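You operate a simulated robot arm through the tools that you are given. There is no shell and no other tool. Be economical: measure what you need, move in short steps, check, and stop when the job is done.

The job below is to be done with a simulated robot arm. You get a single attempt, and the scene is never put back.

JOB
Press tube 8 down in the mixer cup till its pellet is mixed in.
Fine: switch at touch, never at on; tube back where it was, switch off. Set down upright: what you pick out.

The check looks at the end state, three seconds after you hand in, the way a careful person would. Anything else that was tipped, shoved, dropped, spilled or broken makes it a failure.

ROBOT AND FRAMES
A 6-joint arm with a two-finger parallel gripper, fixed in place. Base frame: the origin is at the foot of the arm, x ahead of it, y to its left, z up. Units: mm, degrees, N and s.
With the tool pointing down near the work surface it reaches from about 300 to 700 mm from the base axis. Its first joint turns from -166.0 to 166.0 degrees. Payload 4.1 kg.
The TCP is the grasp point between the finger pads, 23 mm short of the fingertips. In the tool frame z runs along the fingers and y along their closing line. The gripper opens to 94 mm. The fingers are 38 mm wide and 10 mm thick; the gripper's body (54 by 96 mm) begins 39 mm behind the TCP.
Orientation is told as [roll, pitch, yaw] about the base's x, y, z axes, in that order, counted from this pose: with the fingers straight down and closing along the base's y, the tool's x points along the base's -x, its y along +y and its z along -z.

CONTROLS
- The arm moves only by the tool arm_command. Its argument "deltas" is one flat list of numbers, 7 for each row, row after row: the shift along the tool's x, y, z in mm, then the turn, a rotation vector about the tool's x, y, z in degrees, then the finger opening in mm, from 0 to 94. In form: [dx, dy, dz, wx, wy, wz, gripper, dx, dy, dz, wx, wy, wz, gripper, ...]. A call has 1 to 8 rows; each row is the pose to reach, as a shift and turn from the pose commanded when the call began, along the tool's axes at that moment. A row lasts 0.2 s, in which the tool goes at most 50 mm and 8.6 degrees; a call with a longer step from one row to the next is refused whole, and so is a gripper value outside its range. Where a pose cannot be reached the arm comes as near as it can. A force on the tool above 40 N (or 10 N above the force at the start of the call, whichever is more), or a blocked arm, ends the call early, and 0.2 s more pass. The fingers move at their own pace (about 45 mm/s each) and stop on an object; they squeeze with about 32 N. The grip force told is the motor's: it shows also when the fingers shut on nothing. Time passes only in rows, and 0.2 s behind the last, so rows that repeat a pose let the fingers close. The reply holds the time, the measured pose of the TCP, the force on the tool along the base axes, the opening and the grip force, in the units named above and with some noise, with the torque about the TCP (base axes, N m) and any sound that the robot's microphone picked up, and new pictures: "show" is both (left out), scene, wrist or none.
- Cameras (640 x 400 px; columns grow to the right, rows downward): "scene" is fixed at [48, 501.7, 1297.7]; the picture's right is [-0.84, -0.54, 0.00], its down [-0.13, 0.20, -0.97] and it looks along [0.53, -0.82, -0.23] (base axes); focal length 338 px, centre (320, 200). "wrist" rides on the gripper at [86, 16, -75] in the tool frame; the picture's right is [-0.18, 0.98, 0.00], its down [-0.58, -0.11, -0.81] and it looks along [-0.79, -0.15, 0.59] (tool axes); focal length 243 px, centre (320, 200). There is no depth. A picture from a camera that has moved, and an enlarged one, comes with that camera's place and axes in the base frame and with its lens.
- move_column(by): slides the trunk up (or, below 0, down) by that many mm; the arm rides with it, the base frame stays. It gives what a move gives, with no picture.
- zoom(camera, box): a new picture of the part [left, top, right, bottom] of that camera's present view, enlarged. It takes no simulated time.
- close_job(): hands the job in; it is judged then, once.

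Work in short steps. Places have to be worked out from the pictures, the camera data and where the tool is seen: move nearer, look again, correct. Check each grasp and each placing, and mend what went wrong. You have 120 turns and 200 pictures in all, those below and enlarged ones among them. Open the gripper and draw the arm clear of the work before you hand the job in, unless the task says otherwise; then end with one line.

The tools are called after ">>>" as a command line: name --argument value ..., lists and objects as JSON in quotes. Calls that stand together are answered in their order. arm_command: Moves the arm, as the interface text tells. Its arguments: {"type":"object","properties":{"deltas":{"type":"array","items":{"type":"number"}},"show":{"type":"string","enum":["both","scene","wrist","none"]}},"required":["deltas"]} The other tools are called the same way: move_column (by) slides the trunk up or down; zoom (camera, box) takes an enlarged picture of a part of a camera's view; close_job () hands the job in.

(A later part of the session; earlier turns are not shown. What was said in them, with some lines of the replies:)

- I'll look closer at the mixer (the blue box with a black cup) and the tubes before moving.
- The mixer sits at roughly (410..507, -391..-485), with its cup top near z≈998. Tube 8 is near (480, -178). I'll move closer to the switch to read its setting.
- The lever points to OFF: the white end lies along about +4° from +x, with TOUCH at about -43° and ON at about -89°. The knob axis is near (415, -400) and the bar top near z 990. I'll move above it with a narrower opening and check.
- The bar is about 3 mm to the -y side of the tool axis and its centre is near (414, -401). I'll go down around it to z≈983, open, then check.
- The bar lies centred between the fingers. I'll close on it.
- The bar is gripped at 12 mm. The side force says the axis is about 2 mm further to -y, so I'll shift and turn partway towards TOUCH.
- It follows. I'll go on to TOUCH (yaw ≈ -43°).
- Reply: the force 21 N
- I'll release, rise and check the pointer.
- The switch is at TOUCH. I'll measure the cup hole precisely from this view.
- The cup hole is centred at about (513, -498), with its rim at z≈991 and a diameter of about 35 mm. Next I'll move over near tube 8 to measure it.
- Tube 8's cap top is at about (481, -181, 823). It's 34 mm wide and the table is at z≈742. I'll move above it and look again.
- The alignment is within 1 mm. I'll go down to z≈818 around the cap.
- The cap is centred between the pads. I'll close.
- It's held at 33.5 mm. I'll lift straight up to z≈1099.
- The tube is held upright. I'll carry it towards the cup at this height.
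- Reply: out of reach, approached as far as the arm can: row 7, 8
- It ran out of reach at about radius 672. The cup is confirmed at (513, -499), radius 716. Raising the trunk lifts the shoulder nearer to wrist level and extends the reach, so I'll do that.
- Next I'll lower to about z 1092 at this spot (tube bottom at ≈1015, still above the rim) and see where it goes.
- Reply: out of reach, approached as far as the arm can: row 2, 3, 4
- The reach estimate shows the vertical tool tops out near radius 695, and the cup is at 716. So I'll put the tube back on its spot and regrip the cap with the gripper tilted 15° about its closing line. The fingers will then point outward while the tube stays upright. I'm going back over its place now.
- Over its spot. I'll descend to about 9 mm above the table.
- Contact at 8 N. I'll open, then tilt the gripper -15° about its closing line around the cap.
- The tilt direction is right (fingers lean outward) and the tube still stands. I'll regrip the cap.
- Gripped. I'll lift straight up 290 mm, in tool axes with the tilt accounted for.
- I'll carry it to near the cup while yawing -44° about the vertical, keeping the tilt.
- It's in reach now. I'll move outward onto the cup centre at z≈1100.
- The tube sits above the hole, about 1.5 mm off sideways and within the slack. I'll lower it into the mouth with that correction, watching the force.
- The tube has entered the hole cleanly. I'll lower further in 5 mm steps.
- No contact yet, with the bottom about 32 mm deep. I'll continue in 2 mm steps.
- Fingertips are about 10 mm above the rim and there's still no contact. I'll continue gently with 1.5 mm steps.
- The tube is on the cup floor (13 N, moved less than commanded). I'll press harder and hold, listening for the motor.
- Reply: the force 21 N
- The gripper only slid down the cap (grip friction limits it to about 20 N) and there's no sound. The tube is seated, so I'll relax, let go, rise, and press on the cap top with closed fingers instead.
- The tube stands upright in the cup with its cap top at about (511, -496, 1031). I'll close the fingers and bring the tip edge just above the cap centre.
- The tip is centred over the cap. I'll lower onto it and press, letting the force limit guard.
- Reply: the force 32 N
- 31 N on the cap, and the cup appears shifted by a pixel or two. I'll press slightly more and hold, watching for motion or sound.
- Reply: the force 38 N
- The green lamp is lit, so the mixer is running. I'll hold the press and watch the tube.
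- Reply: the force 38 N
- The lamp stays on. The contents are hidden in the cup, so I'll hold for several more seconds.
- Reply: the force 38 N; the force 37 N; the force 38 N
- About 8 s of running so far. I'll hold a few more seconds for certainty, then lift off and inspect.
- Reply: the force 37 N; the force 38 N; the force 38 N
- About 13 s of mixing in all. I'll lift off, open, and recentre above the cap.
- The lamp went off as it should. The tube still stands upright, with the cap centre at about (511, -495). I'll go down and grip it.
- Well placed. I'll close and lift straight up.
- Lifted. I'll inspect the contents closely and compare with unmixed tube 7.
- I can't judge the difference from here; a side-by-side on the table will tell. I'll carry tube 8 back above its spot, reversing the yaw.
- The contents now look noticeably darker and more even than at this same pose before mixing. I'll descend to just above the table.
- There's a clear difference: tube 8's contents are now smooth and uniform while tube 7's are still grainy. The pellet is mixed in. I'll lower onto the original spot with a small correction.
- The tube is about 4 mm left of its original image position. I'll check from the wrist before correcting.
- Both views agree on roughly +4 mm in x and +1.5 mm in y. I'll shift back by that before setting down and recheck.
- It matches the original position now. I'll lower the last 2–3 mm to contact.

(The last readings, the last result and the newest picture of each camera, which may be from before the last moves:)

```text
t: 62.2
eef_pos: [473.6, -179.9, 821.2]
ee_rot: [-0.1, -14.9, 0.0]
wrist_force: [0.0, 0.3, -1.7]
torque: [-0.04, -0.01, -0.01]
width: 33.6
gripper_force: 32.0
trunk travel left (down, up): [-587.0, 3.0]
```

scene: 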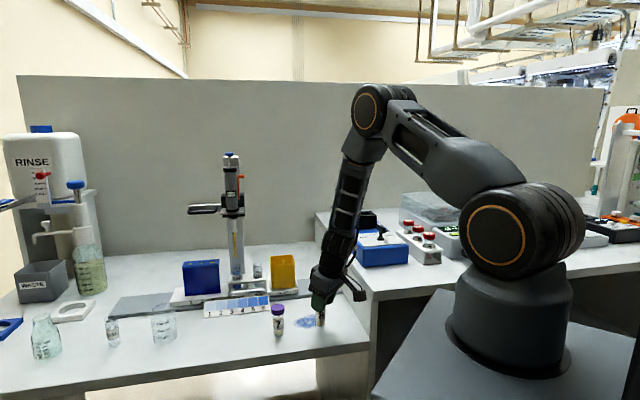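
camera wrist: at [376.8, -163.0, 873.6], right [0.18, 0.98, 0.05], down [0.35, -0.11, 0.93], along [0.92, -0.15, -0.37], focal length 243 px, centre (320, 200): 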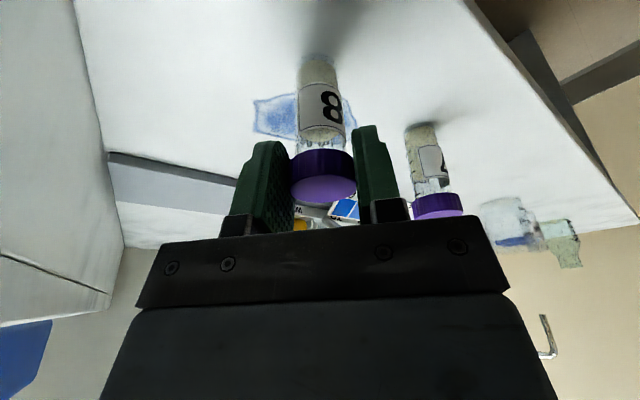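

>>> arm_command --deltas '[0.13, 0, 0.5, 0, 0, 0, 28, 0.26, 0, 1.0, 0, 0, 0, 28]' --show "none"

>>> zoom --camera "scene" --box '[284, 290, 364, 340]'

```text
t: 62.8
eef_pos: [474.1, -179.2, 819.6]
ee_rot: [0.1, -15.0, 0.0]
wrist_force: [-1.8, 0.9, 2.8]
torque: [0.06, 0.07, 0.02]
width: 33.5
gripper_force: 32.0
trunk travel left (down, up): [-587.0, 3.0]
```

```text
8.00 times, centred on (324, 315) of scene
camera zoom: at [48.0, 501.7, 1297.7], right [-0.84, -0.54, 0.0], down [-0.13, 0.2, -0.97], along [0.53, -0.82, -0.23], focal length 2702 px, centre (288, -720)
```

zoom: 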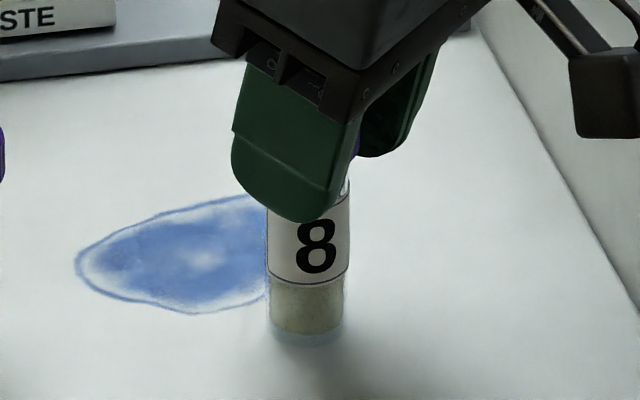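

Contact. I'll release, back off upward along the tool axis, and compare with the original picture.

>>> arm_command --deltas '[0, 0, 0, 0, 0, 0, 45, 0, 0, 0, 0, 0, 0, 64, 0, 0, 0, 0, 0, 0, 64, 0, 0, -40, 0, 0, 0, 64, 0, 0, -85, 0, 0, 0, 64, 0, 0, -120, 0, 0, 0, 64]' --show "wrist"

>>> zoom --camera "scene" --box '[284, 290, 364, 340]'

```text
t: 64.2
eef_pos: [442.9, -180.4, 935.8]
ee_rot: [0.0, -15.0, 0.0]
wrist_force: [-0.3, 0.4, -0.3]
torque: [0.0, 0.01, 0.01]
width: 64.1
gripper_force: 0.0
trunk travel left (down, up): [-587.0, 3.0]
camera wrist: at [340.9, -163.1, 986.7], right [0.18, 0.98, 0.05], down [0.35, -0.11, 0.93], along [0.92, -0.15, -0.37], focal length 243 px, centre (320, 200)
```

wrist: 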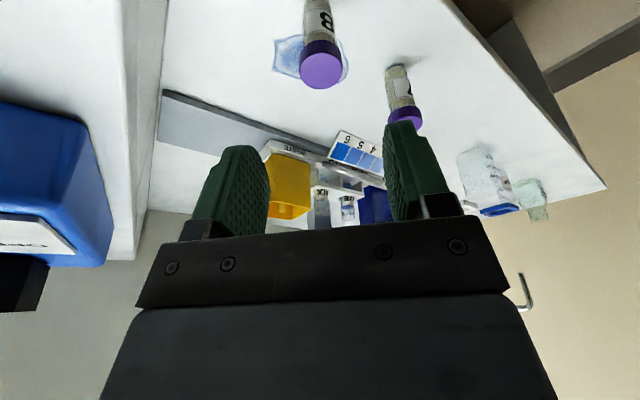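

```text
8.00 times, centred on (324, 315) of scene
camera zoom: at [48.0, 501.7, 1297.7], right [-0.84, -0.54, 0.0], down [-0.13, 0.2, -0.97], along [0.53, -0.82, -0.23], focal length 2702 px, centre (288, -720)
```

zoom: 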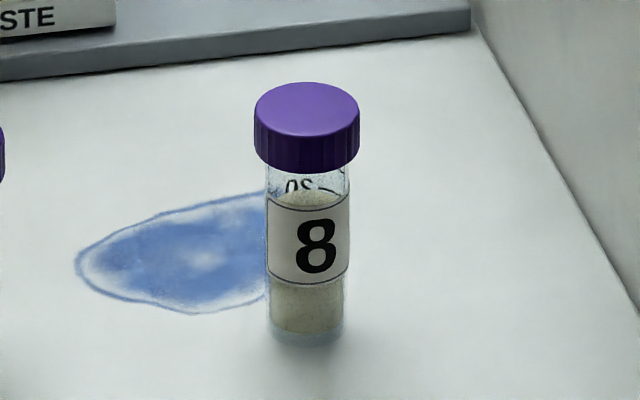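

Tube 8 stands upright on its original spot, within about 2 mm. Now for the switch: I'll untilt and rise.

>>> arm_command --deltas '[-10.7, 0, -40, 0, 4, 0, 64, -21.4, 0, -80, 0, 8, 0, 64, -32, 0, -120, 0, 12, 0, 60, -42.7, 0, -159.4, 0, 15, 0, 60]' --show "none"

```text
t: 65.2
eef_pos: [441.4, -181.4, 1099.8]
ee_rot: [-0.2, 0.1, 0.0]
wrist_force: [-0.2, -1.1, 0.0]
torque: [-0.03, -0.01, 0.0]
width: 59.6
gripper_force: 0.0
trunk travel left (down, up): [-587.0, 3.0]
```

>>> arm_command --deltas '[4.5, -37, 5, 0, 0, 7, 60, 9, -74, 10, 0, 0, 14, 60, 13.5, -110, 15, 0, 0, 21.5, 60, 18, -147, 20, 0, 0, 29, 60, 22.5, -184, 25, 0, 0, 36, 60, 27.4, -220, 30, 0, 0, 43, 60]'

>>> zoom --camera "wrist" --box '[240, 30, 400, 130]'

```text
t: 66.6
eef_pos: [416.3, -402.0, 1071.2]
ee_rot: [0.0, 0.0, -43.0]
wrist_force: [-0.9, 0.5, 0.3]
torque: [0.02, 0.01, 0.05]
width: 59.9
gripper_force: 0.0
trunk travel left (down, up): [-587.0, 3.0]
camera wrist: at [365.1, -330.2, 1145.9], right [0.81, 0.59, 0.0], down [0.35, -0.48, 0.81], along [0.48, -0.65, -0.59], focal length 243 px, centre (320, 200)
```

scene: 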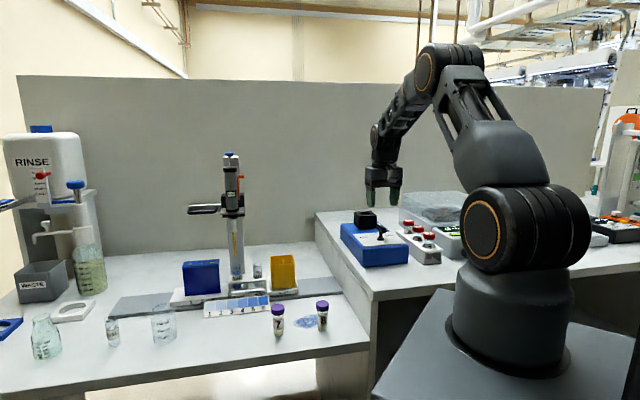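
wrist: 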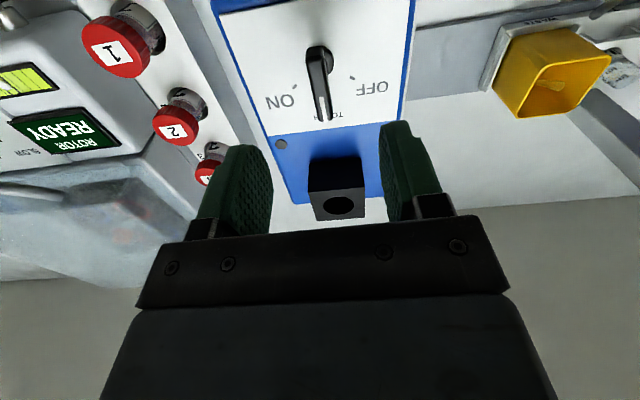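

```text
4.00 times, centred on (320, 80) of wrist
camera zoom: at [365.1, -330.2, 1145.9], right [0.81, 0.59, 0.0], down [0.35, -0.48, 0.81], along [0.48, -0.65, -0.59], focal length 970 px, centre (320, 680)
```

zoom: 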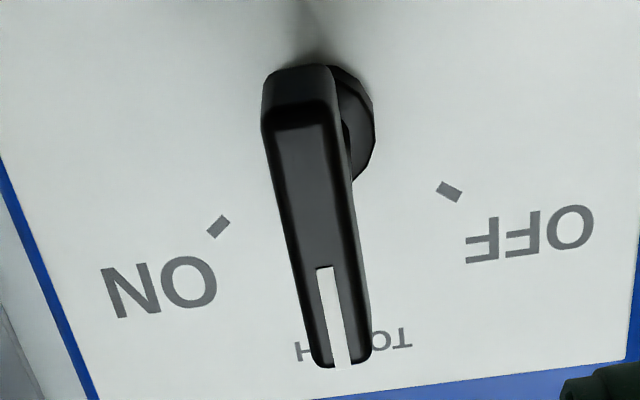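

The bar is centred under the tool. I'll go down around it and grip.

>>> arm_command --deltas '[0, 0, 35, 0, 0, 0, 60, 0, 0, 70, 0, 0, 0, 60, 0, 0, 88, 0, 0, 0, 60, 0, 0, 88, 0, 0, 0, 30, 0, 0, 88, 0, 0, 0, 5, 0, 0, 88, 0, 0, 0, 5, 0, 0, 88, 0, 0, 0, 5]' --show "wrist"

```text
t: 68.2
eef_pos: [415.7, -401.8, 982.6]
ee_rot: [0.0, 0.0, -43.1]
wrist_force: [-3.5, -2.7, -2.3]
torque: [-0.32, -0.26, -0.1]
width: 11.7
gripper_force: 45.1
trunk travel left (down, up): [-587.0, 3.0]
camera wrist: at [364.2, -329.9, 1056.8], right [0.81, 0.59, 0.0], down [0.35, -0.48, 0.81], along [0.48, -0.65, -0.59], focal length 243 px, centre (320, 200)
```

wrist: 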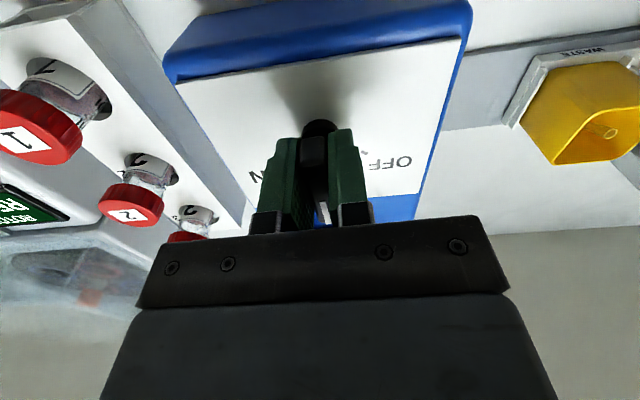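

Gripped. I'll turn it back to OFF (-47° about the tool z).

>>> arm_command --deltas '[0, 0, 0, 0, 0, -7, 5, 0, 0, 0, 0, 0, -14, 5, 0, 0, 0, 0, 0, -21, 5, 0, 0, 0, 0, 0, -28, 5, 0, 0, 0, 0, 0, -35, 5, 0, 0, 0, 0, 0, -42, 5, 0, 0, 0, 0, 0, -47, 5, 0, 0, 0, 0, 0, -47, 5]' --show "wrist"

```text
t: 70.0
eef_pos: [414.4, -402.0, 981.5]
ee_rot: [0.1, -0.1, 4.1]
wrist_force: [-7.2, -16.8, -8.4]
torque: [-0.46, 0.84, 0.11]
width: 11.9
gripper_force: 45.3
trunk travel left (down, up): [-587.0, 3.0]
camera wrist: at [328.3, -392.5, 1056.9], right [0.11, 0.99, 0.0], down [0.59, -0.07, 0.81], along [0.8, -0.09, -0.59], focal length 243 px, centre (320, 200)
```

wrist: 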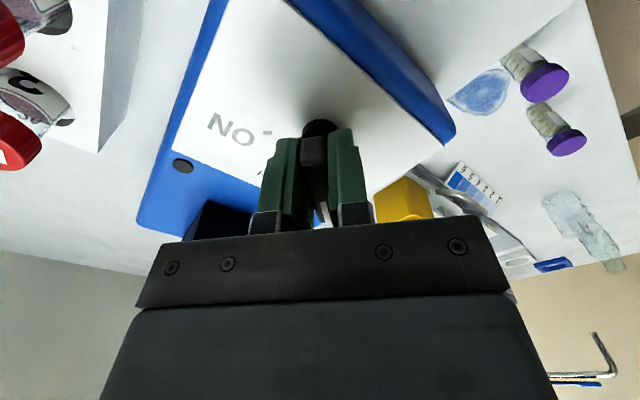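

It turned fully. I'll release, rise clear and check the whole scene.

>>> arm_command --deltas '[0, 0, 0, 0, 0, 0, 30, 0, 0, 0, 0, 0, 0, 60, 0, 0, 0, 0, 0, 0, 60, 0, 0, -35, 0, 0, 0, 60, 0, 0, -80, 0, 0, 0, 80, 20, 0, -125, 0, 0, 0, 90, 50, 0, -165, 0, 0, 0, 93]'

>>> zoom --camera "scene" --box '[350, 205, 430, 255]'

>>> zoom --camera "scene" --box '[240, 270, 380, 358]'

```text
t: 71.6
eef_pos: [365.3, -402.8, 1147.4]
ee_rot: [0.0, 0.1, 4.0]
wrist_force: [-0.5, -0.6, -0.7]
torque: [0.03, -0.02, 0.03]
width: 93.1
gripper_force: 0.0
trunk travel left (down, up): [-587.0, 3.0]
camera wrist: at [278.9, -392.5, 1222.5], right [0.11, 0.99, 0.0], down [0.59, -0.07, 0.81], along [0.8, -0.09, -0.59], focal length 243 px, centre (320, 200)
```

scene: 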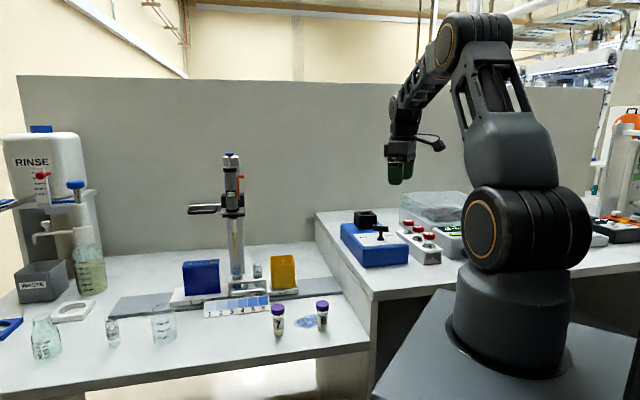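
wrist: 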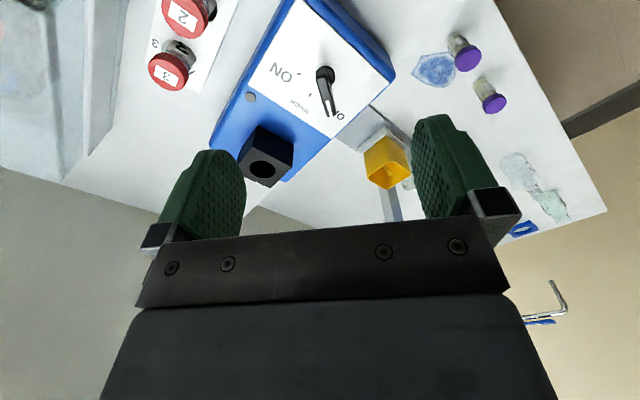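

```text
8.00 times, centred on (390, 230) of scene
camera zoom: at [48.0, 501.7, 1297.7], right [-0.84, -0.54, 0.0], down [-0.13, 0.2, -0.97], along [0.53, -0.82, -0.23], focal length 2702 px, centre (-240, -40)
```

zoom: 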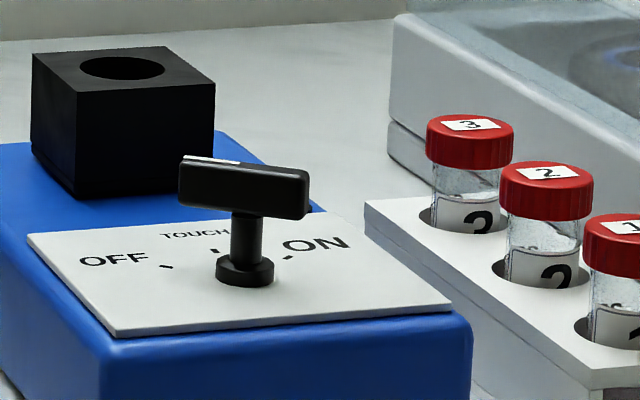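

```text
4.55 times, centred on (310, 314) of scene
camera zoom: at [48.0, 501.7, 1297.7], right [-0.84, -0.54, 0.0], down [-0.13, 0.2, -0.97], along [0.53, -0.82, -0.23], focal length 1535 px, centre (366, -318)
```

zoom: 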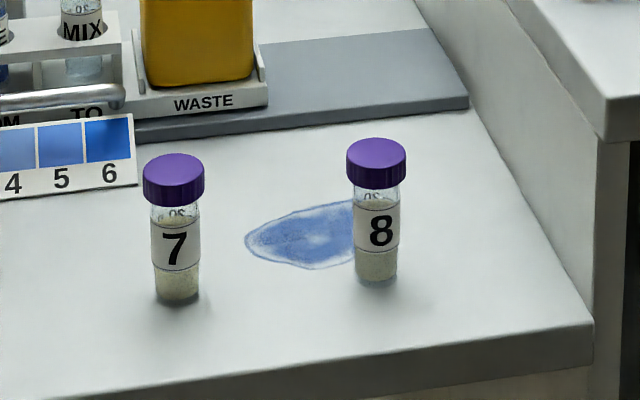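

The switch is at OFF as at the start, and tube 8 is in its place. I'll take one last close look at the contents.

>>> zoom --camera "scene" --box '[306, 300, 338, 332]'

>>> zoom --camera "wrist" --box '[430, 20, 526, 120]'

```text
12.50 times, centred on (322, 316) of scene
camera zoom: at [48.0, 501.7, 1297.7], right [-0.84, -0.54, 0.0], down [-0.13, 0.2, -0.97], along [0.53, -0.82, -0.23], focal length 4222 px, centre (295, -1250)
```

zoom: 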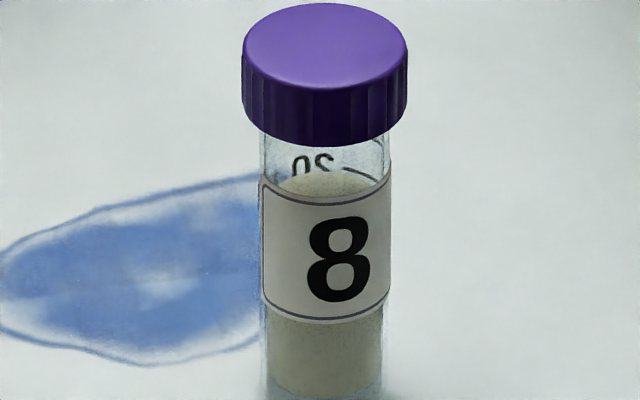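

```text
4.00 times, centred on (478, 70) of wrist
camera zoom: at [278.9, -392.5, 1222.5], right [0.11, 0.99, 0.0], down [0.59, -0.07, 0.81], along [0.8, -0.09, -0.59], focal length 970 px, centre (-312, 720)
```

zoom: 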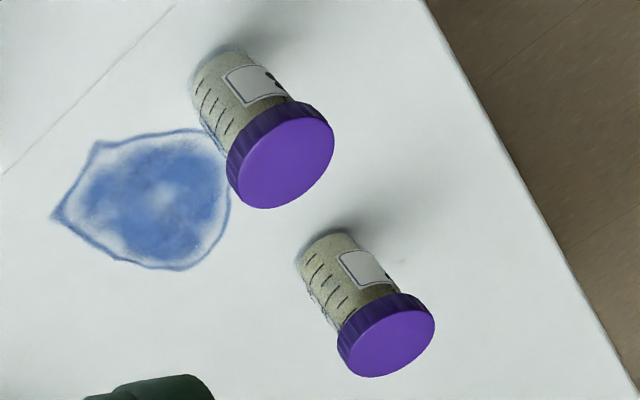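

The contents of tube 8 are smooth and uniform with no pellet visible, unlike tube 7. The arm is clear and the gripper open, so I'm handing in.

>>> close_job

```text
The job is handed in.
```

Tube 8 was pressed in the mixer cup at TOUCH for about 13 s and its contents now look smooth with no pellet visible; it stands upright within about 2 mm of its original spot, the switch is back at OFF and was never at ON, and I saw nothing else disturbed.
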